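You operate a simulated robot arm through the tools that you are given. There is no shell and no other tool. Be economical: measure what you need, move in short steps, check, and stop when the job is done.

You are at the controls of a simulated robot arm. One attempt, no reset.

JOB
Grease the slide plate's middle, then run the box lid open and shut.
Fine: it is the feed box lid; use the green brush and the grease tin; put the brush back. Set down upright: green brush. Where these are worked on the way, their far stop is far enough and under half their travel is too little: feed box lid. A coat counts when it lies all over at full strength: go over it till it gets no stronger.

The check looks at the end state, three seconds after you hand in, the way a careful person would. Anything else that was tipped, shoved, dropped, spilled or broken makes it a failure. A push-on lid holds only when it is set on centred and level and pressed home; a screw cap is set on level and turned clockwise until tight.

ROBOT AND FRAMES
A 6-joint arm with a two-finger parallel gripper, fixed in place. Base frame: the origin is at the foot of the arm, x ahead of it, y to its left, z up; the work surface is at about z = 12. Lengths are in mm, angles in rad, forces in N, time in s.
With the tool pointing down near the work surface it reaches from about 140 to 580 mm from the base axis. Its first joint turns from -1.152 to 1.152 rad. Payload 2.1 kg.
Tool frame: the origin (TCP) lies between the finger pads and is the grasp point; the fingertips stand 30 mm ahead of it; z points along the fingers, y is the line along which they close. The gripper opens to 94 mm. The fingers are 28 mm wide and 10 mm thick; the gripper's body (50 by 96 mm) begins 55 mm behind the TCP.
Orientation is that of the tool frame in the base frame, as a unit quaternion [x, y, z, w]. With the fingers straight down and closing along the base's y, the tool's x points along the base's -x, its y along +y and its z along -z.

CONTROLS
- The arm moves only by the tool send_rows. Its argument "motion" is a list of rows, each an object of numbers (a shift or turn left out is 0, a gripper value left out holds the last): "dx", "dy", "dz": the shift along the tool's x, y, z in mm; "rx", "ry", "rz": the turn, a rotation vector about the tool's x, y, z in rad; "grip": the gripper command, from -1 (fully open) to 1 (shut), values between in proportion. In form: [{"dx": .., "dy": .., "dz": .., "rx": .., "ry": .., "rz": .., "grip": ..}, ...]. A call has 1 to 20 rows; each row shifts and turns the commanded pose from where the row before left it, along the tool's axes as they then stand. Rows are played at 5 a second. More than 50 mm and 0.15 rad between two rows, or a gripper value outside its range, and nothing of the call is played. Where a pose cannot be reached the arm comes as near as it can. A force on the tool above 90 N (or 10 N above the force at the start of the call, whichever is more), or a blocked arm, ends the call early, and 0.2 s more pass. The fingers move at their own pace (about 72 mm/s each) and stop on an object; they squeeze with about 20 N. The grip force told is the motor's: it shows also when the fingers shut on nothing. Time passes only in rows, and 0.2 s behind the last, so rows that do not move let the fingers close. The reply holds the time, the measured pose of the TCP, the force on the tool along the base axes, the opening and the grip force, in the units named above and with some noise, with the torque about the TCP (base axes, N m) and any sound that the robot's microphone picked up.
- Cameras (640 x 400 px; columns grow to the right, rows downward): "scene" is fixed at [49.5, -359.5, 494.4]; the picture's right is [0.78, -0.63, 0.00], its down [-0.32, -0.39, -0.86] and it looks along [0.54, 0.67, -0.50] (base axes); focal length 214 px, centre (320, 200). "wrist" rides on the gripper at [76, 14, -103] in the tool frame; the picture's right is [-0.18, 0.98, 0.00], its down [-0.75, -0.14, -0.64] and it looks along [-0.63, -0.12, 0.77] (tool axes); focal length 243 px, centre (320, 200). There is no depth. A picture from a camera that has moved, and an enlarged one, comes with that camera's place and axes in the base frame and with its lens. The place of the scene camera against the robot may be out by one fixed shift of up to 18 mm in any direction.
- snapshot(camera): a new picture of that camera. The clock stands still meanwhile.
- close_up(camera, box): a new picture of the part [left, top, right, bottom] of that camera's present view, enlarged. The clock stands still meanwhile.
- finish_job(): hands the job in; it is judged then, once.

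Work in short steps. Places have to be worked out from the pictures, the camera data and where the tool is seen: move nearer, look again, correct. Check each grasp and each placing, and mend what went wrong. You have 120 turns and 84 pictures in all, those below and enlarged ones among them. Open the gripper and draw the arm clear of the work before you hand the job in, unless the task says otherwise; then end with one line.

The tools are called after ">>>" as a command line: name --argument value ..., lists and objects as JSON in quotes. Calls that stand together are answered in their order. send_rows: Moves the arm, as the interface text tells. Its arguments: {"type":"object","properties":{"motion":{"type":"array","items":{"type":"object","properties":{"dx":{"type":"number"},"dy":{"type":"number"},"dz":{"type":"number"},"rx":{"type":"number"},"ry":{"type":"number"},"rz":{"type":"number"},"grip":{"type":"number"}}}}},"required":["motion"]} The other tools are called the same way: snapshot (camera) takes a picture; close_up (camera, box) takes an enlarged picture of a part of a camera's view; finish_job () hands the job in.

At the start:

```text
clock: 0.0
position: [354.1, 97.4, 423.4]
ee_rot: [0.0, 1.0, 0.0, 0.0]
force: [0.4, -0.9, -0.2]
ft_torque: [0.0, -0.01, 0.01]
grip_width: 93.9
grip_force: 0.2
```

scene: 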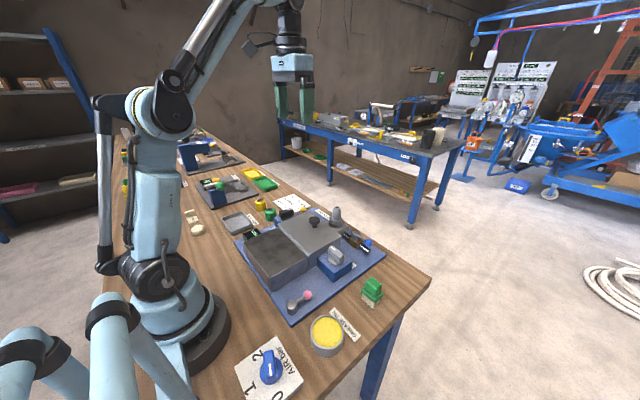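
wrist: 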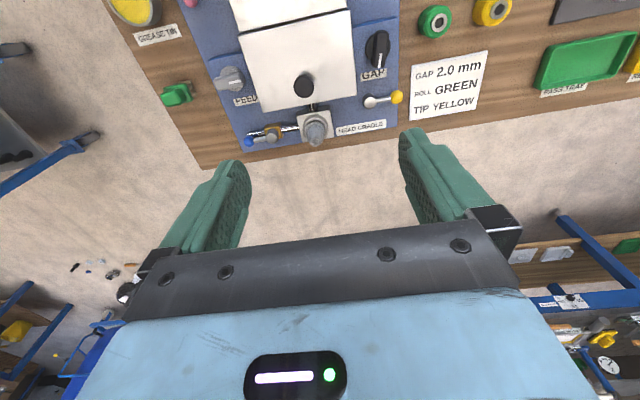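

The pictures show a bench with a blue machine, a grease tin, and a green brush. I'll zoom in to identify the parts.

>>> close_up --camera "scene" --box '[220, 190, 420, 370]'

>>> close_up --camera "wrist" --box '[100, 0, 420, 170]'

>>> close_up --camera "scene" --box '[110, 120, 290, 250]'

```text
2.22 times, centred on (320, 280) of scene
camera zoom: at [49.5, -359.5, 494.4], right [0.78, -0.63, 0.0], down [-0.32, -0.39, -0.86], along [0.54, 0.67, -0.5], focal length 477 px, centre (320, 22)
```

zoom: 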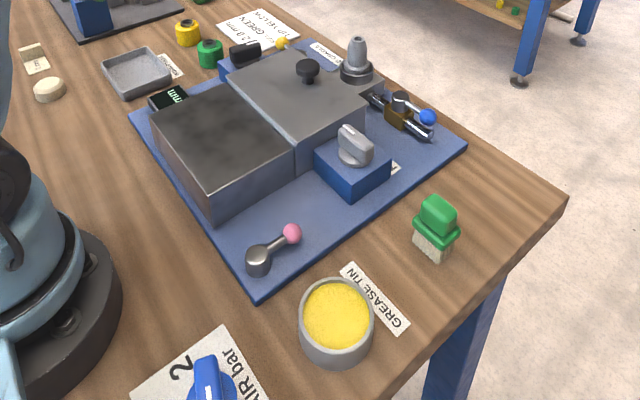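

```text
2.00 times, centred on (260, 85) of wrist
camera zoom: at [277.8, 112.1, 525.5], right [0.18, 0.98, 0.0], down [0.75, -0.14, 0.64], along [0.63, -0.12, -0.77], focal length 485 px, centre (440, 430)
```

zoom: 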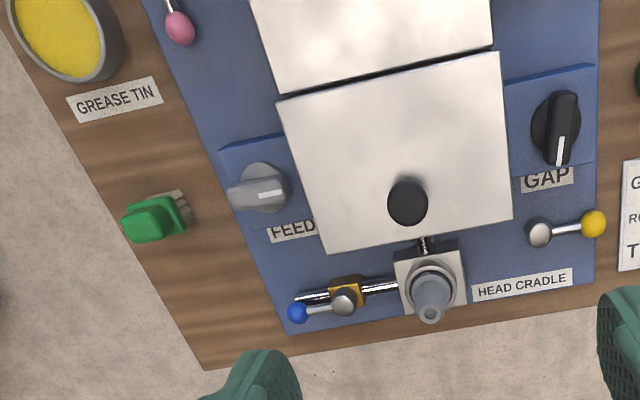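

```text
3.08 times, centred on (200, 185) of scene
camera zoom: at [49.5, -359.5, 494.4], right [0.78, -0.63, 0.0], down [-0.32, -0.39, -0.86], along [0.54, 0.67, -0.5], focal length 660 px, centre (689, 246)
```

zoom: 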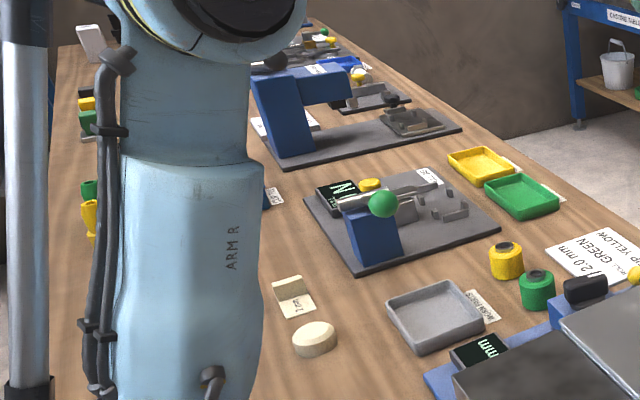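

The machine with the black-knobbed plate is in view, but I need the labels. I'll draw the tool back to see the whole machine from above.

>>> send_rows --motion '[{"dx": 40, "dy": -30}, {"dx": 40, "dy": -30}, {"dx": 40, "dy": -30}, {"dx": 30, "dy": -20}, {}]'

>>> snapshot --camera "wrist"

```text
clock: 1.2
position: [204.1, -12.3, 424.1]
ee_rot: [0.0, 1.0, 0.0, -0.001]
force: [-0.3, 0.0, -0.2]
ft_torque: [-0.01, 0.0, 0.0]
grip_width: 94.0
grip_force: 0.1
```

```text
78 pictures are left
camera wrist: at [127.3, 2.4, 526.4], right [0.18, 0.98, 0.0], down [0.75, -0.14, 0.64], along [0.63, -0.12, -0.77], focal length 243 px, centre (320, 200)
```

wrist: 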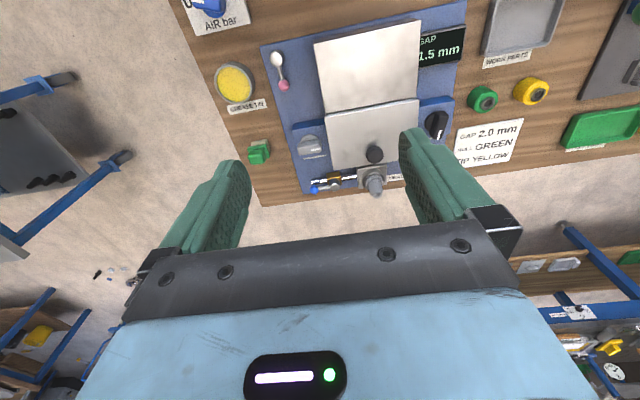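

I see two top plates on the machine. I'll look closer at them, and at the left side of the bench for anything labelled as a slide plate.

>>> close_up --camera "wrist" --box '[180, 0, 480, 200]'

>>> close_up --camera "scene" --box '[230, 195, 390, 330]'

>>> send_rows --motion '[{"dy": 50}, {"dy": 50}, {"dy": 50}, {"dy": 50}, {"dy": 40}, {}]'

>>> snapshot --camera "wrist"

```text
2.00 times, centred on (330, 100) of wrist
camera zoom: at [127.3, 2.4, 526.4], right [0.18, 0.98, 0.0], down [0.75, -0.14, 0.64], along [0.63, -0.12, -0.77], focal length 485 px, centre (300, 400)
```

zoom: 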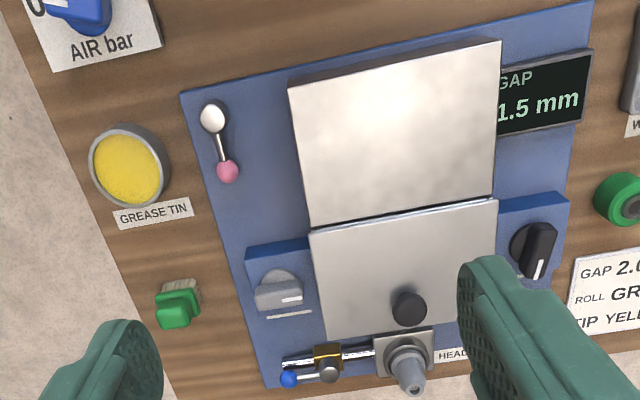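

```text
2.96 times, centred on (310, 262) of scene
camera zoom: at [49.5, -359.5, 494.4], right [0.78, -0.63, 0.0], down [-0.32, -0.39, -0.86], along [0.54, 0.67, -0.5], focal length 636 px, centre (350, 15)
```

zoom: 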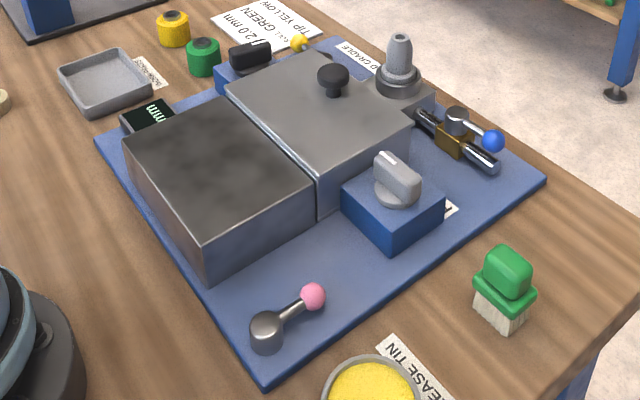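

```text
clock: 2.6
position: [208.1, 226.2, 426.0]
ee_rot: [0.0, 1.0, 0.0, 0.001]
force: [-0.4, 0.2, 0.3]
ft_torque: [0.01, 0.0, 0.0]
grip_width: 93.8
grip_force: 0.0
```

```text
75 pictures are left
camera wrist: at [130.6, 241.0, 527.9], right [0.18, 0.98, 0.0], down [0.75, -0.14, 0.64], along [0.63, -0.12, -0.77], focal length 243 px, centre (320, 200)
```

wrist: 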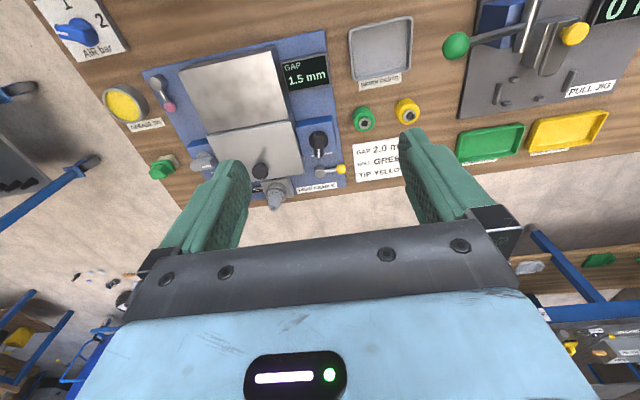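

Layout estimate: brush ≈ (367,-181), grease tin ≈ (222,-180), a dark slide plate ≈ x 182–295, y -19–146, and the knobbed lid in front of it. Next I go above the brush for a closer look.

>>> send_rows --motion '[{"dx": -16, "dy": -41}, {"dx": -16, "dy": -41}, {"dx": -16, "dy": -41}, {"dx": -16, "dy": -41}, {"dx": -16, "dy": -41}, {"dx": -16, "dy": -41}, {"dx": -16, "dy": -41}, {"dx": -16, "dy": -41}, {"dx": -16, "dy": -41}, {"dx": -16, "dy": -41}, {"dz": 50}, {"dz": 50}, {"dz": 50}, {"dz": 50}, {"dz": 50}, {}]'

>>> snapshot --camera "wrist"

>>> close_up --camera "scene" --box '[290, 220, 450, 370]'

```text
clock: 6.0
position: [354.4, -174.4, 159.5]
ee_rot: [-0.001, 1.0, 0.0, 0.0]
force: [-0.5, 2.4, 0.5]
ft_torque: [-0.01, 0.02, 0.01]
grip_width: 93.8
grip_force: 0.0
out of reach, approached as far as the arm can: row 10
```

```text
74 pictures are left
camera wrist: at [278.6, -159.7, 262.5], right [0.18, 0.98, 0.0], down [0.75, -0.14, 0.64], along [0.63, -0.12, -0.77], focal length 243 px, centre (320, 200)
```

wrist: 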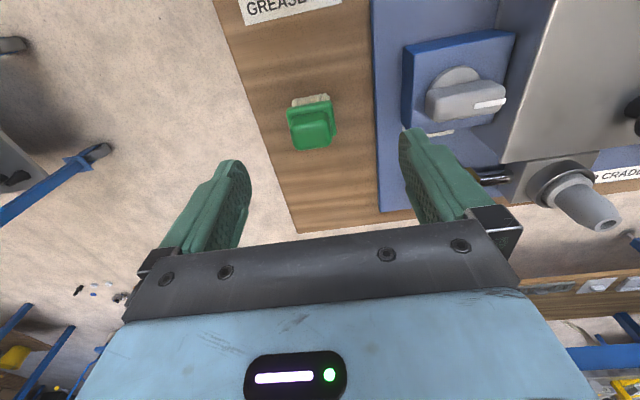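

```text
2.67 times, centred on (370, 295) of scene
camera zoom: at [49.5, -359.5, 494.4], right [0.78, -0.63, 0.0], down [-0.32, -0.39, -0.86], along [0.54, 0.67, -0.5], focal length 572 px, centre (187, -53)
```

zoom: 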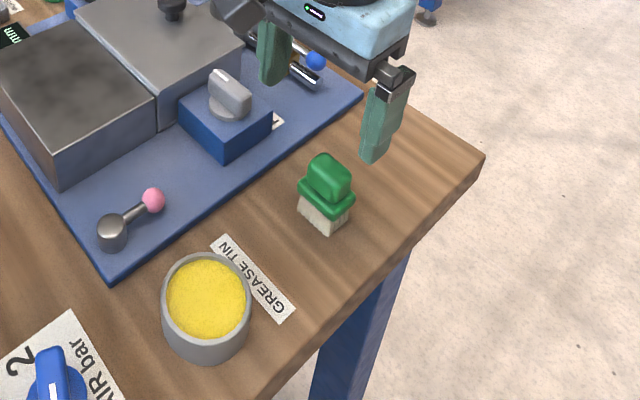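

The brush stands on its bristles, aligned with the base axes, with handle above a collar; centre ≈ (362,-183). I move above it and lower partly.

>>> send_rows --motion '[{"dx": -8, "dy": -8}, {"dz": 40}, {}]'

>>> snapshot --camera "wrist"

>>> close_up --camera "scene" --box '[330, 230, 430, 320]'

```text
clock: 6.8
position: [361.4, -183.2, 119.8]
ee_rot: [-0.001, 1.0, -0.001, 0.0]
force: [0.2, 0.8, -0.3]
ft_torque: [0.0, 0.02, 0.0]
grip_width: 93.9
grip_force: 0.0
```

```text
72 pictures are left
camera wrist: at [286.5, -169.6, 223.5], right [0.18, 0.98, 0.0], down [0.75, -0.14, 0.64], along [0.63, -0.12, -0.77], focal length 243 px, centre (320, 200)
```

wrist: 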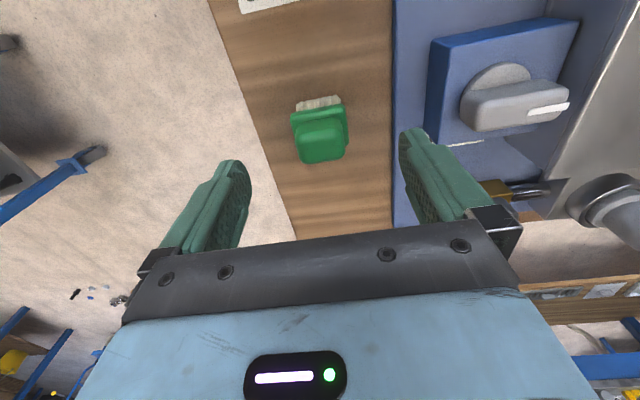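

```text
4.44 times, centred on (380, 275) of scene
camera zoom: at [49.5, -359.5, 494.4], right [0.78, -0.63, 0.0], down [-0.32, -0.39, -0.86], along [0.54, 0.67, -0.5], focal length 953 px, centre (53, -133)
```

zoom: 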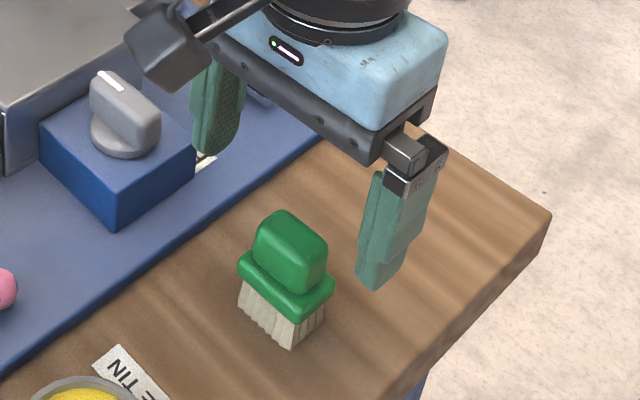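

Handle is centred between the fingers. I lower to TCP z≈82, so the fingertips stay above the collar, and check.

>>> send_rows --motion '[{"dz": 20}, {"dz": 18}, {}]'

>>> close_up --camera "scene" --box '[330, 230, 430, 320]'

>>> close_up --camera "wrist" --box '[200, 80, 440, 230]'

```text
clock: 7.6
position: [363.8, -183.4, 80.3]
ee_rot: [0.0, 1.0, -0.001, 0.0]
force: [0.0, -0.3, 0.6]
ft_torque: [-0.02, -0.01, 0.02]
grip_width: 94.0
grip_force: 0.1
```

```text
4.44 times, centred on (380, 275) of scene
camera zoom: at [49.5, -359.5, 494.4], right [0.78, -0.63, 0.0], down [-0.32, -0.39, -0.86], along [0.54, 0.67, -0.5], focal length 953 px, centre (53, -133)
```

zoom: 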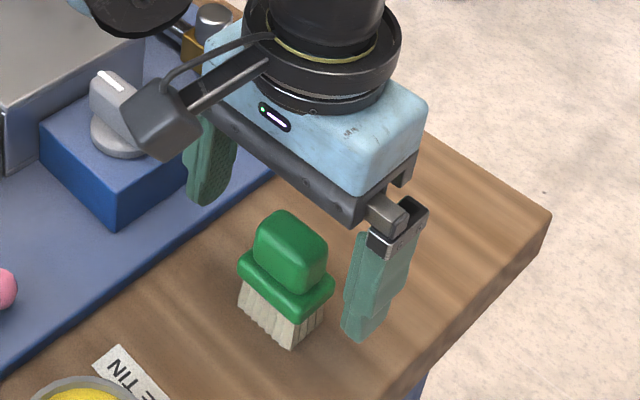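

```text
2.67 times, centred on (320, 155) of wrist
camera zoom: at [286.5, -169.0, 183.3], right [0.18, 0.98, 0.0], down [0.75, -0.14, 0.64], along [0.63, -0.12, -0.77], focal length 647 px, centre (320, 320)
```

zoom: 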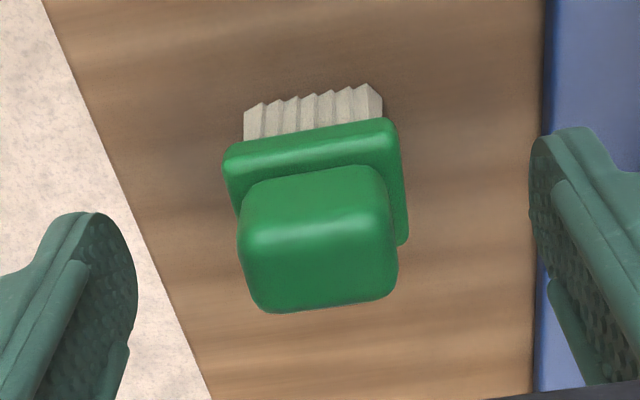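

The handle spans about x 355–375, top z≈72, collar top ≈46, y centre ≈ -184.5. Tips at z≈50 grip the handle above the collar; I close.

>>> send_rows --motion '[{"dy": -1, "dx": -1}, {"grip": 0.2}, {"grip": 1}, {}, {}, {}]'

>>> close_up --camera "wrist" --box '[200, 80, 440, 230]'

```text
clock: 9.0
position: [363.9, -185.5, 80.5]
ee_rot: [0.0, 1.0, 0.0, 0.0]
force: [0.4, -0.7, -0.6]
ft_torque: [-0.01, -0.01, -0.02]
grip_width: 35.3
grip_force: 19.9
```

```text
2.67 times, centred on (320, 155) of wrist
camera zoom: at [287.8, -170.5, 183.8], right [0.18, 0.98, 0.0], down [0.75, -0.14, 0.64], along [0.63, -0.12, -0.77], focal length 647 px, centre (320, 320)
```

zoom: 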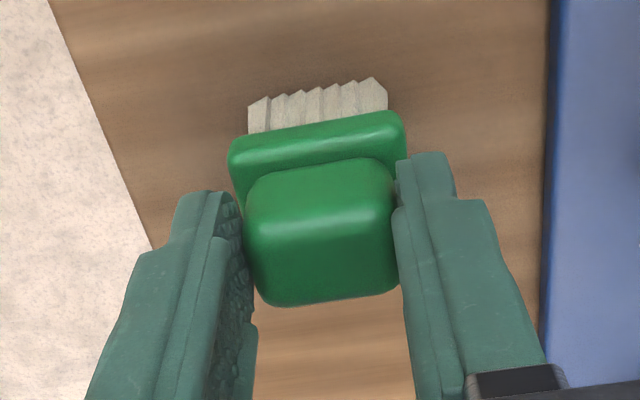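

Grip holds at 35 mm; the return pose is (364,-185.5,80.5), bristle tips 68 mm below the TCP. I lift, and move above the tin.

>>> send_rows --motion '[{"dz": -30}, {"dz": -40}, {"dz": -30}, {"dx": 20}, {"dx": 20}, {}]'

>>> snapshot --camera "wrist"

>>> close_up --camera "scene" --box '[220, 190, 460, 370]'

```text
clock: 10.4
position: [323.9, -189.1, 183.5]
ee_rot: [0.0, 1.0, 0.0, 0.0]
force: [-0.5, 0.1, -1.0]
ft_torque: [-0.01, 0.04, 0.0]
grip_width: 35.5
grip_force: 20.3
```

```text
67 pictures are left
camera wrist: at [248.2, -174.6, 285.9], right [0.18, 0.98, 0.0], down [0.75, -0.14, 0.64], along [0.63, -0.12, -0.77], focal length 243 px, centre (320, 200)
```

wrist: 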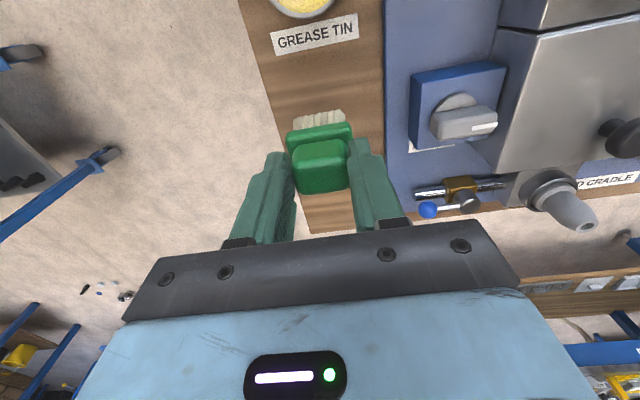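

```text
2.22 times, centred on (340, 280) of scene
camera zoom: at [49.5, -359.5, 494.4], right [0.78, -0.63, 0.0], down [-0.32, -0.39, -0.86], along [0.54, 0.67, -0.5], focal length 477 px, centre (276, 22)
```

zoom: 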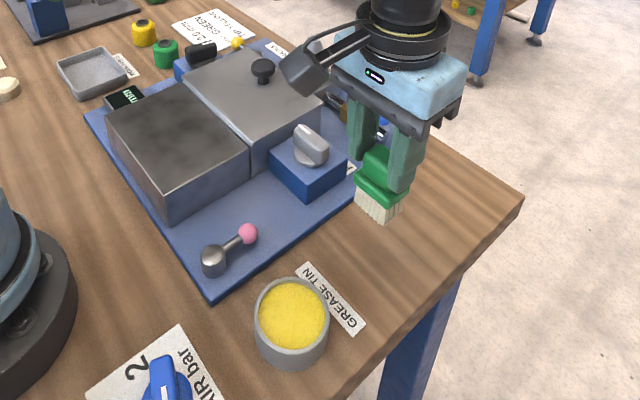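

Tin ≈ (222,-185). I move back towards it and look again from nearer to refine.

>>> send_rows --motion '[{"dx": 34}, {"dx": 34}, {"dx": 34}, {}]'

>>> snapshot --camera "wrist"

>>> close_up --camera "scene" --box '[220, 190, 460, 370]'

```text
clock: 11.4
position: [220.8, -187.5, 181.9]
ee_rot: [0.0, 1.0, 0.0, 0.0]
force: [-0.6, -0.6, -1.4]
ft_torque: [0.0, 0.01, 0.01]
grip_width: 35.4
grip_force: 20.1
```

```text
65 pictures are left
camera wrist: at [144.2, -172.9, 284.6], right [0.18, 0.98, 0.0], down [0.75, -0.14, 0.64], along [0.63, -0.12, -0.77], focal length 243 px, centre (320, 200)
```

wrist: 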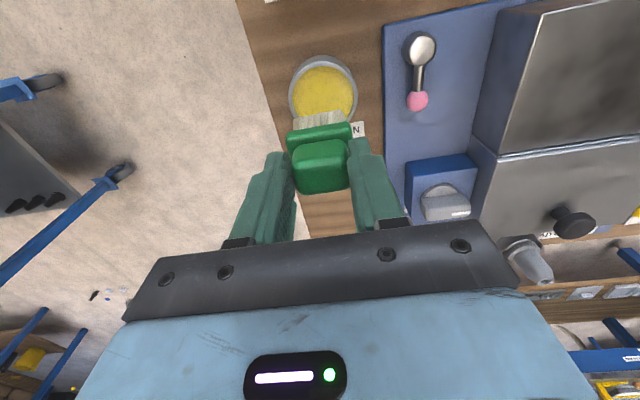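

```text
2.22 times, centred on (340, 280) of scene
camera zoom: at [49.5, -359.5, 494.4], right [0.78, -0.63, 0.0], down [-0.32, -0.39, -0.86], along [0.54, 0.67, -0.5], focal length 477 px, centre (276, 22)
```

zoom: 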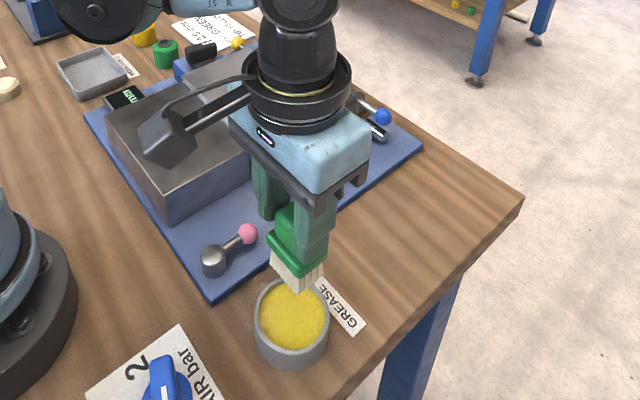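

The tin's rim centre works out at ≈ (213,-184), rim z≈38. I shift over it and lower until bristles are just above the rim.

>>> send_rows --motion '[{"dx": 7, "dy": 3}, {"dz": 30}, {"dz": 30}, {}]'

>>> close_up --camera "wrist" --box '[220, 20, 460, 190]'

>>> close_up --camera "scene" --box '[290, 270, 390, 370]'

```text
clock: 12.4
position: [216.2, -185.5, 121.9]
ee_rot: [0.0, 1.0, 0.0, 0.0]
force: [-0.2, 0.0, -1.4]
ft_torque: [-0.01, 0.03, -0.04]
grip_width: 35.3
grip_force: 20.4
```

```text
2.35 times, centred on (340, 105) of wrist
camera zoom: at [139.4, -170.5, 225.6], right [0.18, 0.98, 0.0], down [0.75, -0.14, 0.64], along [0.63, -0.12, -0.77], focal length 571 px, centre (273, 424)
```

zoom: 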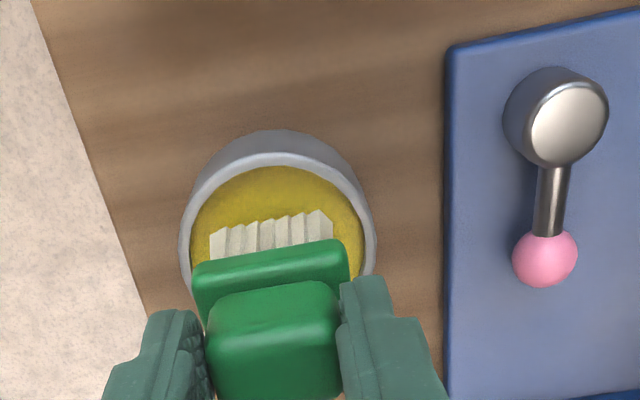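

```text
4.00 times, centred on (340, 320) of scene
camera zoom: at [49.5, -359.5, 494.4], right [0.78, -0.63, 0.0], down [-0.32, -0.39, -0.86], along [0.54, 0.67, -0.5], focal length 858 px, centre (240, -280)
```

zoom: 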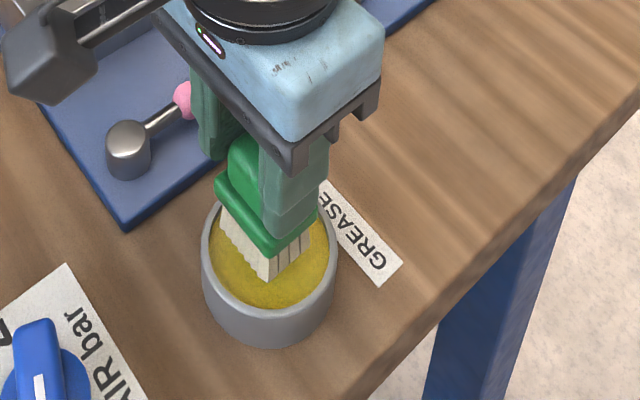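

Bristles are centred over the grease (tin centre ≈ (217,-183), rim z≈39). I lower into the grease gently.

>>> send_rows --motion '[{"dx": -1, "dz": 8}, {"dz": 7}, {"dz": 5}, {}, {}]'

>>> close_up --camera "scene" --box '[290, 270, 390, 370]'

```text
clock: 13.6
position: [216.3, -183.8, 105.1]
ee_rot: [0.0, 1.0, 0.0, 0.0]
force: [-1.2, -2.1, 19.1]
ft_torque: [-0.06, 0.04, -0.01]
grip_width: 35.6
grip_force: 20.1
```

```text
4.00 times, centred on (340, 320) of scene
camera zoom: at [49.5, -359.4, 494.4], right [0.78, -0.63, 0.0], down [-0.32, -0.39, -0.86], along [0.54, 0.67, -0.5], focal length 858 px, centre (240, -280)
```

zoom: 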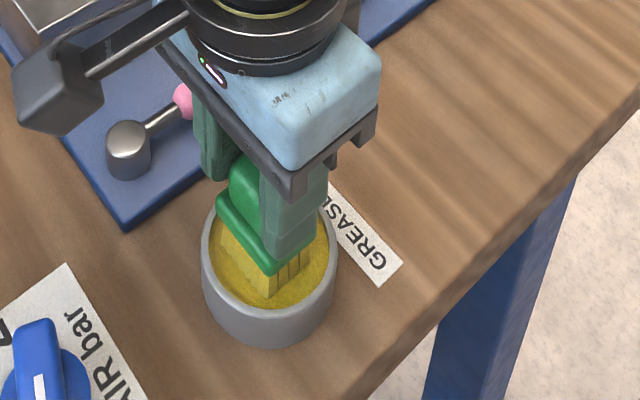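

Bristles are loaded (yellow) with ~19 N contact. I lift out and go above the slide plate for a look.

>>> send_rows --motion '[{"dz": -20}, {"dz": -40}, {"dz": -40}, {"dy": 40, "dx": -3}, {"dy": 40, "dx": -3}, {"dy": 40, "dx": -3}, {"dy": 40, "dx": -3}, {"dy": 40, "dx": -3}, {"dy": 40, "dx": -3}, {}]'

>>> snapshot --camera "wrist"

>>> close_up --camera "scene" --box '[220, 190, 420, 330]'

```text
clock: 15.8
position: [235.2, 60.1, 202.6]
ee_rot: [0.001, 1.0, 0.0, 0.001]
force: [-0.1, -0.7, -1.4]
ft_torque: [0.01, 0.04, 0.01]
grip_width: 35.4
grip_force: 20.1
```

```text
60 pictures are left
camera wrist: at [158.7, 74.1, 305.6], right [0.18, 0.98, 0.0], down [0.75, -0.14, 0.64], along [0.63, -0.12, -0.77], focal length 243 px, centre (320, 200)
```

wrist: 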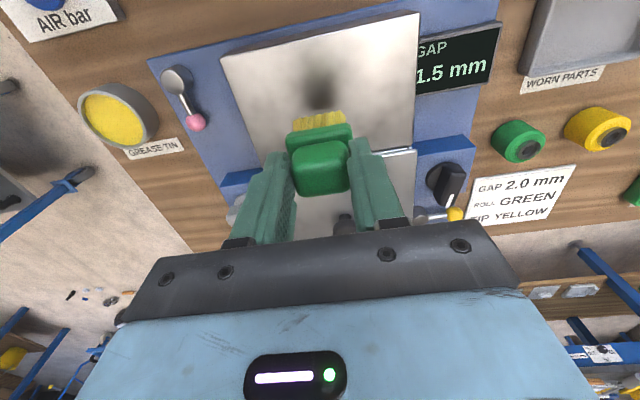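

```text
2.86 times, centred on (320, 260) of scene
camera zoom: at [49.5, -359.5, 494.4], right [0.78, -0.63, 0.0], down [-0.32, -0.39, -0.86], along [0.54, 0.67, -0.5], focal length 613 px, centre (320, 29)
```

zoom: 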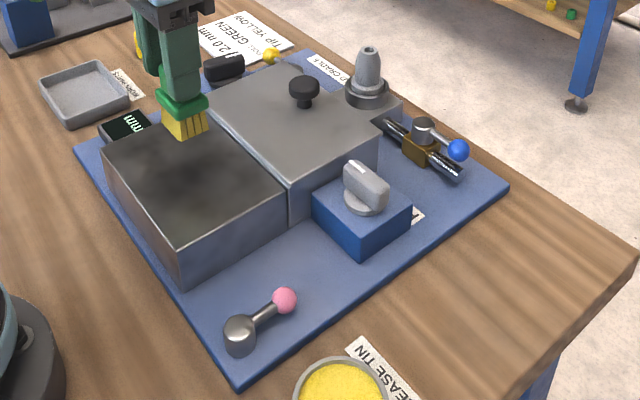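

Triangulation puts the plate top at z≈69, spanning x 181–297, y -16–147 (centre ≈ (239,66)). I'll move up and back a bit to inspect it for marks defining the "middle".

>>> close_up --camera "wrist" --box '[200, 0, 440, 170]'

>>> close_up --camera "scene" --box '[245, 215, 325, 295]'

```text
2.35 times, centred on (320, 85) of wrist
camera zoom: at [158.7, 74.1, 305.6], right [0.18, 0.98, 0.0], down [0.75, -0.14, 0.64], along [0.63, -0.12, -0.77], focal length 571 px, centre (320, 471)
```

zoom: 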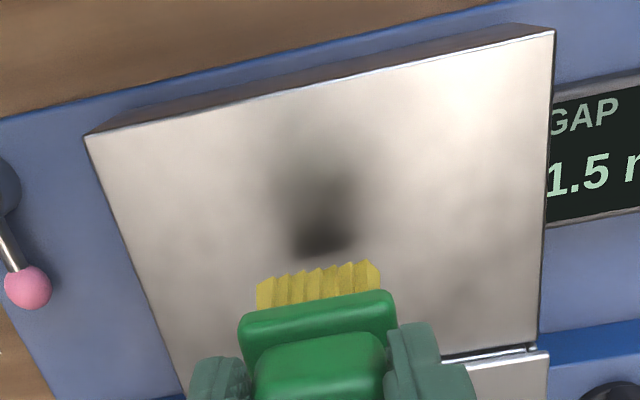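

```text
5.00 times, centred on (285, 255) of scene
camera zoom: at [49.5, -359.5, 494.4], right [0.78, -0.63, 0.0], down [-0.32, -0.39, -0.86], along [0.54, 0.67, -0.5], focal length 1072 px, centre (495, -75)
```

zoom: 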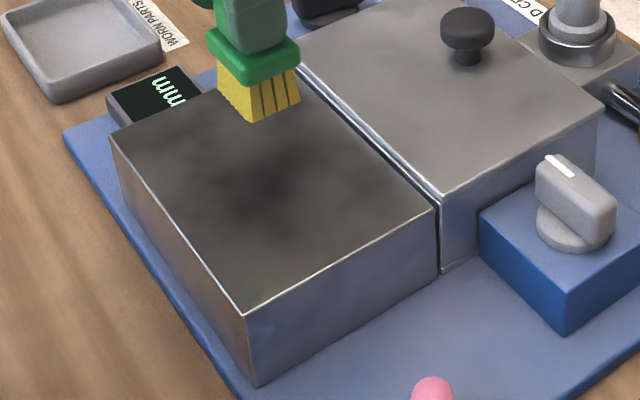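

No marks; the "middle" is the central part of the plate. I lower the brush at the centre, gently until it touches.

>>> send_rows --motion '[{"dx": -4, "dy": 4, "dz": 30}, {"dz": 25}, {"dz": 5}, {"dz": 3}, {"dz": 2}, {}]'

```text
clock: 17.2
position: [239.9, 61.3, 137.6]
ee_rot: [0.0, 1.0, 0.001, -0.001]
force: [-2.9, 6.4, 49.8]
ft_torque: [0.13, -0.36, 0.09]
grip_width: 35.7
grip_force: 20.0
```

Firm contact already (50 N) at z≈137.6, so I ease up by 2 mm and check.

>>> send_rows --motion '[{"dz": -2}, {}]'

>>> close_up --camera "wrist" --box '[200, 0, 440, 170]'

```text
clock: 17.8
position: [238.4, 59.5, 139.5]
ee_rot: [0.002, 1.0, 0.0, 0.0]
force: [-0.1, 0.4, -0.3]
ft_torque: [0.01, -0.04, 0.02]
grip_width: 35.7
grip_force: 19.8
```

```text
2.35 times, centred on (320, 85) of wrist
camera zoom: at [161.7, 74.7, 241.6], right [0.19, 0.98, 0.0], down [0.75, -0.14, 0.64], along [0.63, -0.12, -0.77], focal length 571 px, centre (320, 471)
```

zoom: 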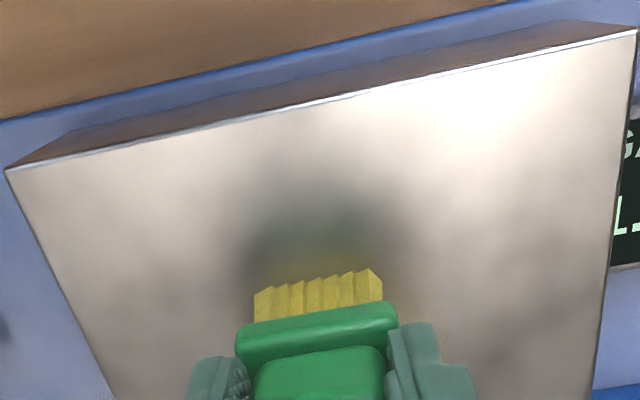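

Contact just lost at 139.5. I press 1 mm and make one slow stroke along y, watching forces.

>>> send_rows --motion '[{"dz": 1.2}, {"dy": 8}, {"dy": 8}, {"dy": 8}, {"dy": -8}, {"dy": -8}, {"dy": -8}, {"dy": -8}, {"dy": -8}, {}]'

>>> close_up --camera "wrist" --box '[200, 0, 440, 170]'

```text
clock: 20.0
position: [240.4, 44.0, 137.7]
ee_rot: [0.001, 1.0, 0.003, 0.0]
force: [-3.7, 20.9, 68.0]
ft_torque: [0.39, -0.57, 0.15]
grip_width: 35.5
grip_force: 20.3
```

```text
2.35 times, centred on (320, 85) of wrist
camera zoom: at [163.9, 57.9, 241.2], right [0.18, 0.98, 0.01], down [0.75, -0.14, 0.64], along [0.63, -0.11, -0.77], focal length 571 px, centre (320, 471)
```

zoom: 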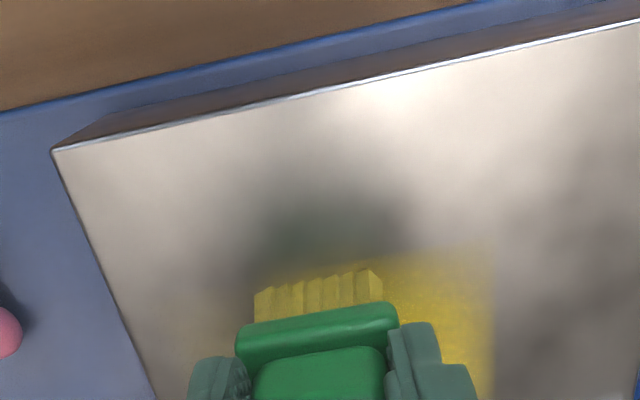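

A yellow coat is appearing. Force is too high (68 N); I lift clear to see the coat's shape.

>>> send_rows --motion '[{"dz": -2}, {"dz": -40}, {"dz": -20, "dx": 30}, {"dx": 20}, {}]'

>>> close_up --camera "wrist" --box '[200, 30, 480, 210]'

>>> close_up --camera "scene" --box '[245, 215, 325, 295]'

```text
clock: 21.2
position: [188.0, 45.4, 201.5]
ee_rot: [0.0, 1.0, 0.0, 0.0]
force: [-0.2, 0.5, -1.2]
ft_torque: [-0.01, 0.01, 0.01]
grip_width: 35.4
grip_force: 19.6
```

```text
2.22 times, centred on (340, 120) of wrist
camera zoom: at [111.6, 59.8, 304.0], right [0.18, 0.98, 0.0], down [0.75, -0.14, 0.64], along [0.63, -0.12, -0.77], focal length 539 px, centre (276, 378)
```

zoom: 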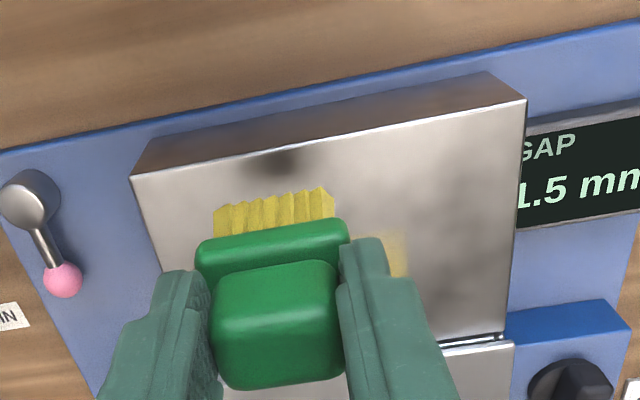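

```text
5.00 times, centred on (285, 255) of scene
camera zoom: at [49.5, -359.5, 494.4], right [0.78, -0.63, 0.0], down [-0.32, -0.39, -0.86], along [0.54, 0.67, -0.5], focal length 1072 px, centre (495, -75)
```

zoom: 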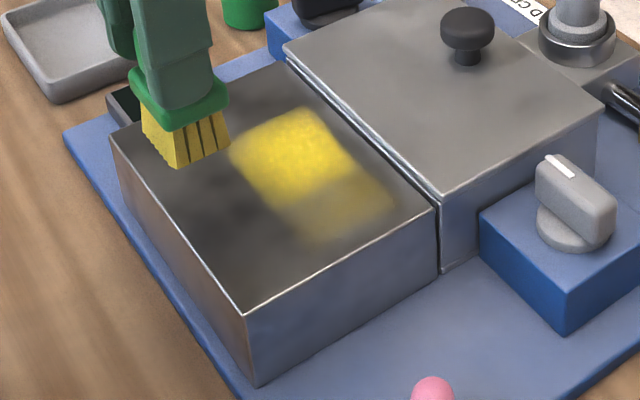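

The coat is visible: a strong patch at +y and a weaker one at −y, biased to +x, since the brush's bristles sit ~9 mm ahead of the TCP. I'll now work back and forth over the central area at three x-lines with lighter pressure.

>>> send_rows --motion '[{"dx": -30, "dy": -5}, {"dx": -29}, {"dz": 40}, {"dz": 20.8}, {"dz": 0.7}, {"dy": 11}, {"dy": 11}, {"dy": 10}, {"dy": 10}, {"dy": 10}, {"dx": 16}, {"dy": -11}, {"dy": -11}, {"dy": -10}, {"dy": -10}, {"dy": -10}, {}]'

```text
clock: 24.8
position: [231.4, 37.6, 139.7]
ee_rot: [0.001, 1.0, 0.002, -0.001]
force: [-0.3, 17.5, 48.6]
ft_torque: [0.46, -0.61, 0.2]
grip_width: 35.8
grip_force: 20.1
```

Force 49 N on the plate, acceptable. I continue with the third line and return passes.

>>> send_rows --motion '[{"dz": -0.4}, {"dx": 16}, {"dy": 11}, {"dy": 11}, {"dy": 10}, {"dy": 10}, {"dy": 10}, {"dx": -16}, {"dy": -11}, {"dy": -11}, {"dy": -10}, {"dy": -10}, {"dy": -10}, {}]'

>>> close_up --camera "scene" --box '[245, 215, 325, 295]'

```text
clock: 27.8
position: [230.2, 37.8, 139.5]
ee_rot: [-0.001, 1.0, -0.001, 0.001]
force: [-0.1, 0.0, -0.7]
ft_torque: [0.02, 0.04, -0.04]
grip_width: 35.8
grip_force: 19.8
```

```text
5.00 times, centred on (285, 255) of scene
camera zoom: at [49.5, -359.5, 494.4], right [0.78, -0.63, 0.0], down [-0.32, -0.39, -0.86], along [0.54, 0.67, -0.5], focal length 1072 px, centre (495, -75)
```

zoom: 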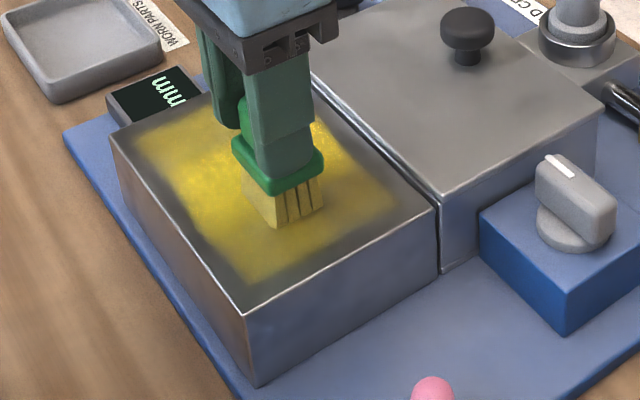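

The coat is now broad; bristles look paler. I lift aside and view the coat's strength from both cameras.

>>> send_rows --motion '[{"dz": -40}, {"dz": -40}, {"dy": -45}, {"dy": -45}, {"dy": -45}, {"dy": -40}, {}]'

>>> close_up --camera "scene" --box '[245, 215, 325, 295]'

>>> snapshot --camera "wrist"

```text
clock: 29.4
position: [231.1, -138.4, 221.3]
ee_rot: [0.0, 1.0, 0.0, 0.0]
force: [-0.7, 0.1, -1.4]
ft_torque: [0.0, 0.01, -0.01]
grip_width: 35.8
grip_force: 20.2
```

```text
5.00 times, centred on (285, 255) of scene
camera zoom: at [49.5, -359.5, 494.4], right [0.78, -0.63, 0.0], down [-0.32, -0.39, -0.86], along [0.54, 0.67, -0.5], focal length 1072 px, centre (495, -75)
```

zoom: 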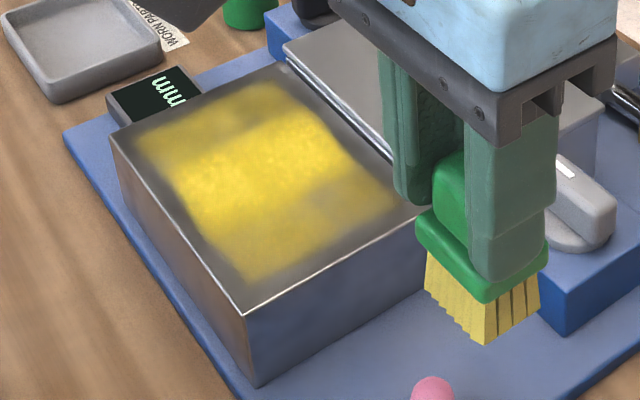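

```text
50 pictures are left
camera wrist: at [154.2, -123.2, 323.0], right [0.18, 0.98, 0.0], down [0.75, -0.14, 0.64], along [0.63, -0.12, -0.77], focal length 243 px, centre (320, 200)
```

wrist: 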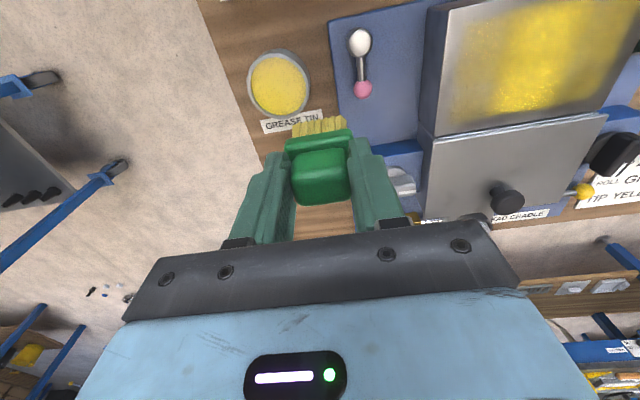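

The centre band is strong but the ±y ends of the coat are weaker. I reload the brush in the tin before going over everything again.

>>> send_rows --motion '[{"dx": 8, "dy": -23}, {"dx": 7, "dy": -22.5}, {"dz": 40}, {"dz": 40}, {"dz": 22}, {"dz": 8}, {"dz": 6}, {}, {}]'

>>> close_up --camera "scene" --box '[290, 270, 390, 370]'

```text
clock: 31.4
position: [217.3, -181.1, 103.1]
ee_rot: [0.0, 1.0, 0.0, 0.0]
force: [-1.0, 0.2, -1.1]
ft_torque: [0.02, 0.03, 0.03]
grip_width: 35.7
grip_force: 20.1
```

```text
4.00 times, centred on (340, 320) of scene
camera zoom: at [49.5, -359.5, 494.4], right [0.78, -0.63, 0.0], down [-0.32, -0.39, -0.86], along [0.54, 0.67, -0.5], focal length 858 px, centre (240, -280)
```

zoom: 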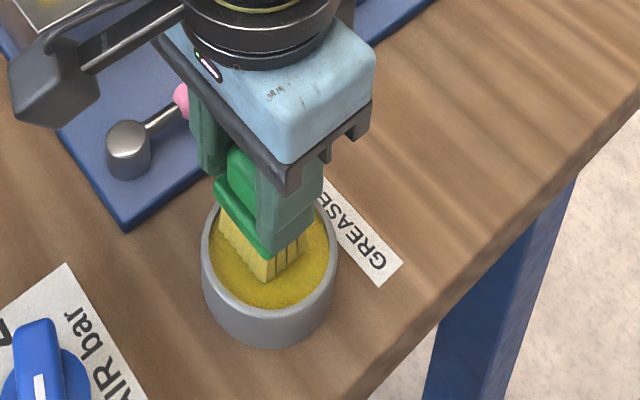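

No contact yet; the brush has slid up slightly in the grip. Lower a few mm more.

>>> send_rows --motion '[{"dz": 2}, {"dz": 1.5}, {"dz": 1}, {}]'

```text
clock: 32.4
position: [217.3, -181.4, 99.2]
ee_rot: [-0.001, 1.0, 0.0, 0.0]
force: [0.3, -0.1, -0.3]
ft_torque: [-0.01, -0.01, 0.02]
grip_width: 35.8
grip_force: 19.5
```

>>> send_rows --motion '[{"dz": 1.5}, {"dz": 1.5}, {"dz": 1}, {}]'

>>> close_up --camera "scene" --box '[290, 270, 390, 370]'

```text
clock: 33.4
position: [216.3, -182.5, 95.3]
ee_rot: [0.001, 1.0, 0.0, 0.001]
force: [2.3, 3.3, 49.3]
ft_torque: [0.1, -0.57, 0.06]
grip_width: 35.4
grip_force: 19.4
```

```text
4.00 times, centred on (340, 320) of scene
camera zoom: at [49.4, -359.4, 494.5], right [0.78, -0.63, 0.0], down [-0.32, -0.39, -0.86], along [0.54, 0.67, -0.5], focal length 858 px, centre (240, -280)
```

zoom: 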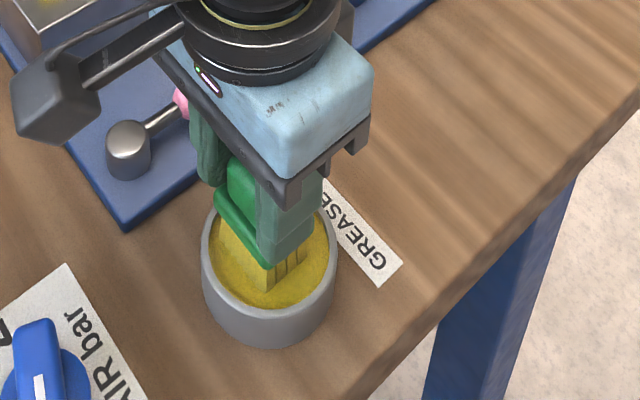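

Loaded (49 N). I raise and inspect how the brush sits in the grip.

>>> send_rows --motion '[{"dz": -5}, {"dz": -30}, {"dz": -40}, {"dz": -40}, {}]'

>>> close_up --camera "wrist" --box '[220, 80, 420, 230]'

>>> close_up --camera "scene" --box '[290, 220, 390, 310]'

```text
clock: 34.6
position: [215.7, -181.3, 208.6]
ee_rot: [0.0, 1.0, 0.0, 0.0]
force: [-0.6, -0.2, -1.0]
ft_torque: [0.0, 0.01, 0.01]
grip_width: 35.8
grip_force: 19.9
```

```text
2.67 times, centred on (320, 155) of wrist
camera zoom: at [139.9, -167.1, 311.7], right [0.18, 0.98, 0.0], down [0.75, -0.14, 0.64], along [0.63, -0.12, -0.77], focal length 647 px, centre (320, 320)
```

zoom: 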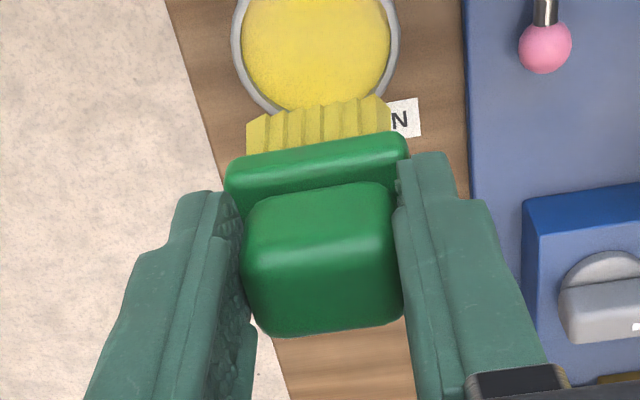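

```text
4.44 times, centred on (340, 265) of scene
camera zoom: at [49.5, -359.5, 494.4], right [0.78, -0.63, 0.0], down [-0.32, -0.39, -0.86], along [0.54, 0.67, -0.5], focal length 953 px, centre (231, -89)
```

zoom: 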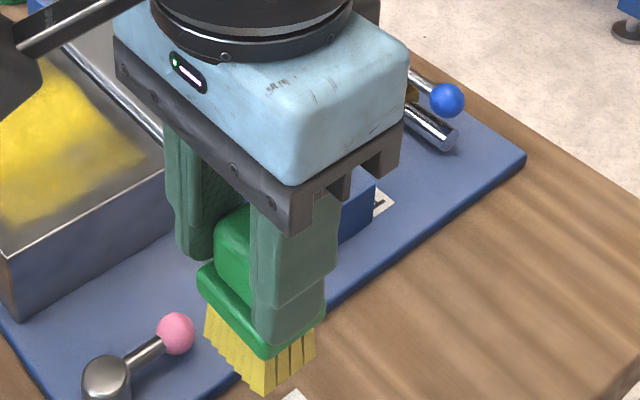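

The brush slid up ~7 mm so the fingertips now rest on the collar – firm, and upright still. I return to the plate centre and feel for contact in small steps.

>>> send_rows --motion '[{"dx": -5, "dy": 41}, {"dx": -5, "dy": 41}, {"dx": -5, "dy": 41}, {"dy": 41}, {"dy": 41}, {"dy": 41}, {"dz": 40}, {"dz": 28}, {"dz": 2}, {"dz": 2}, {}]'

```text
clock: 37.0
position: [231.6, 64.6, 138.9]
ee_rot: [0.0, 1.0, -0.001, 0.0]
force: [-10.8, -7.4, 48.3]
ft_torque: [-0.14, -0.2, -0.09]
grip_width: 35.7
grip_force: 20.2
```

Contact at z≈139 again (48 N). I ease 0.7 mm and go over the centre and both ends at three x-lines.

>>> send_rows --motion '[{"dz": -0.7}, {"dy": 9}, {"dy": 9}, {"dy": 9}, {"dx": 8}, {"dx": 8}, {"dy": -9}, {"dy": -9}, {"dy": -9}, {"dy": -9}, {"dy": -9}, {"dy": -9}, {"dx": -8}, {"dx": -8}, {}]'

>>> close_up --camera "scene" --box '[245, 215, 325, 295]'

```text
clock: 40.2
position: [230.7, 36.8, 137.7]
ee_rot: [0.001, 1.0, -0.002, -0.001]
force: [-18.0, -9.7, 65.8]
ft_torque: [-0.07, -0.19, -0.07]
grip_width: 35.9
grip_force: 20.2
```

```text
5.00 times, centred on (285, 255) of scene
camera zoom: at [49.3, -359.5, 494.4], right [0.78, -0.63, 0.0], down [-0.32, -0.39, -0.86], along [0.54, 0.67, -0.5], focal length 1072 px, centre (495, -75)
```

zoom: 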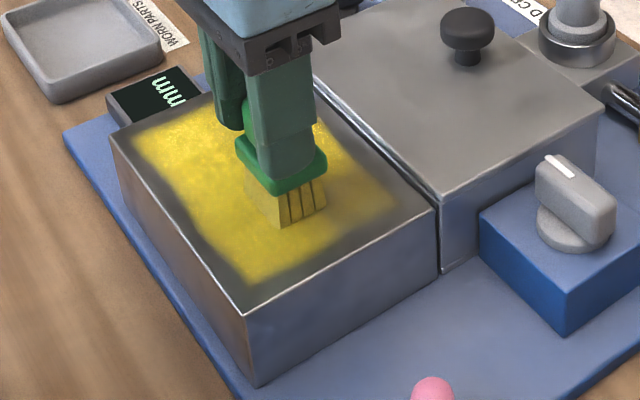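

Near line is now strong. I continue along the middle and far lines.

>>> send_rows --motion '[{"dz": -0.5}, {"dy": 9}, {"dy": 9}, {"dy": 9}, {"dy": 9}, {"dy": 9}, {"dy": 9}, {"dx": -8}, {"dx": -8}, {"dy": -9}, {"dy": -9}, {"dy": -9}, {"dy": -9}, {"dy": -9}, {"dy": -9}, {"dx": 8}, {"dx": 8}, {}]'

>>> close_up --camera "scene" --box '[245, 215, 325, 295]'

```text
clock: 44.0
position: [231.9, 37.6, 138.5]
ee_rot: [0.001, 1.0, 0.0, 0.001]
force: [10.0, -3.0, 30.0]
ft_torque: [-0.05, -0.92, -0.01]
grip_width: 35.5
grip_force: 19.5
```

```text
5.00 times, centred on (285, 255) of scene
camera zoom: at [49.4, -359.5, 494.4], right [0.78, -0.63, 0.0], down [-0.32, -0.39, -0.86], along [0.54, 0.67, -0.5], focal length 1072 px, centre (495, -75)
```

zoom: 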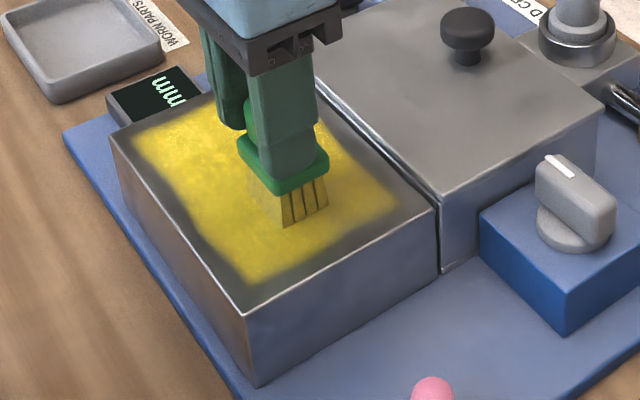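

Coat looks nearly uniform. I lift off to the tin side and compare with the earlier view.

>>> send_rows --motion '[{"dz": -40}, {"dz": -40}, {"dy": -45}, {"dy": -45}, {"dy": -45}, {"dy": -45}, {"dx": 15, "dy": -39}, {}]'

>>> close_up --camera "scene" --box '[245, 215, 325, 295]'

>>> snapshot --camera "wrist"

```text
clock: 45.8
position: [215.6, -182.2, 218.1]
ee_rot: [-0.001, 1.0, -0.001, 0.0]
force: [0.2, -0.4, -0.5]
ft_torque: [0.0, -0.02, 0.0]
grip_width: 35.7
grip_force: 19.6
```

```text
5.00 times, centred on (285, 255) of scene
camera zoom: at [49.5, -359.5, 494.4], right [0.78, -0.63, 0.0], down [-0.32, -0.39, -0.86], along [0.54, 0.67, -0.5], focal length 1072 px, centre (495, -75)
```

zoom: 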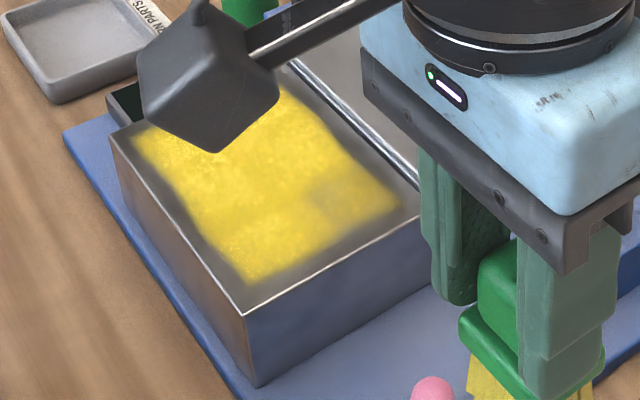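

```text
42 pictures are left
camera wrist: at [139.3, -168.3, 319.5], right [0.18, 0.98, 0.0], down [0.75, -0.14, 0.64], along [0.63, -0.12, -0.77], focal length 243 px, centre (320, 200)
```

wrist: 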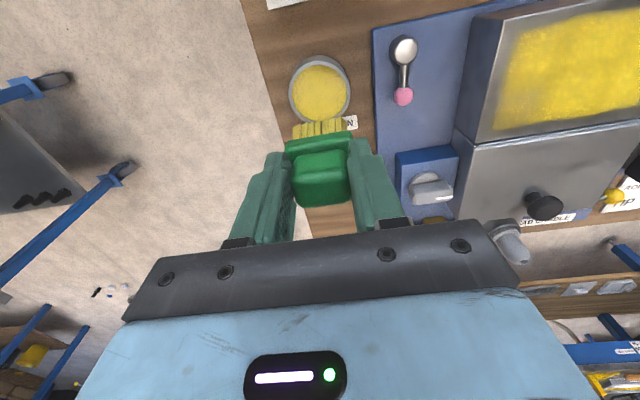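

One spot near (263,35) is still weaker. I reload once more, then do another full pass with emphasis there.

>>> send_rows --motion '[{"dz": 50}, {"dz": 50}, {"dz": 16}, {"dz": 4}, {"dz": 2}, {"dz": 1}, {}]'

```text
clock: 47.4
position: [217.2, -182.0, 95.2]
ee_rot: [0.0, 1.0, -0.001, 0.0]
force: [-8.5, 3.6, 70.5]
ft_torque: [0.15, -0.45, 0.02]
grip_width: 35.8
grip_force: 20.7
```

Loaded. Back to the plate at the weak spot and passes from there.

>>> send_rows --motion '[{"dz": -20}, {"dz": -50}, {"dz": -50}, {"dx": -6, "dy": 37}, {"dx": -6, "dy": 37}, {"dx": -6, "dy": 37}, {"dx": -6, "dy": 37}, {"dx": -6, "dy": 37}, {"dx": -5, "dy": 35}, {"dz": 40}, {"dz": 33}, {"dz": 2}, {}]'

```text
clock: 50.2
position: [249.9, 36.6, 140.3]
ee_rot: [0.0, 1.0, 0.0, -0.001]
force: [-0.9, -1.1, -1.3]
ft_torque: [-0.02, 0.01, 0.03]
grip_width: 35.8
grip_force: 20.3
```

Not touching yet at 140.3. I press ~1.7 mm further and sweep.

>>> send_rows --motion '[{"dz": 1.7}, {"dy": 8}, {"dy": -8}, {"dy": 9}, {"dy": 9}, {"dy": 9}, {"dy": 9}, {"dy": 9}, {"dy": 9}, {"dx": 9}, {"dx": 9}, {"dy": -9}, {"dy": -9}, {"dy": -9}, {"dy": -9}, {"dy": -9}, {"dy": -9}, {}]'

>>> close_up --camera "scene" --box '[245, 215, 325, 295]'

```text
clock: 54.0
position: [234.2, 38.4, 138.4]
ee_rot: [0.001, 1.0, 0.002, 0.0]
force: [2.2, 9.0, 24.2]
ft_torque: [0.28, -0.67, 0.21]
grip_width: 35.9
grip_force: 19.7
```

```text
5.00 times, centred on (285, 255) of scene
camera zoom: at [49.5, -359.5, 494.4], right [0.78, -0.63, 0.0], down [-0.32, -0.39, -0.86], along [0.54, 0.67, -0.5], focal length 1072 px, centre (495, -75)
```

zoom: 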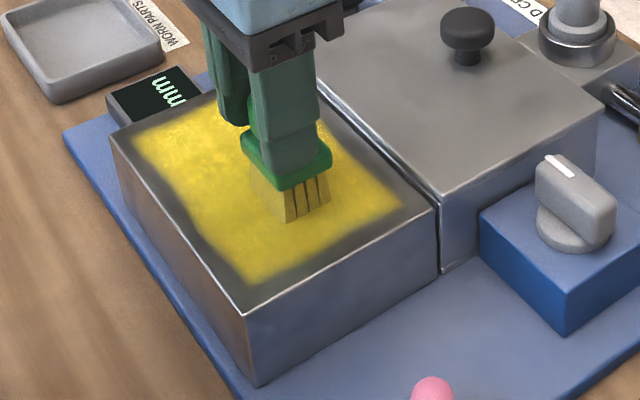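

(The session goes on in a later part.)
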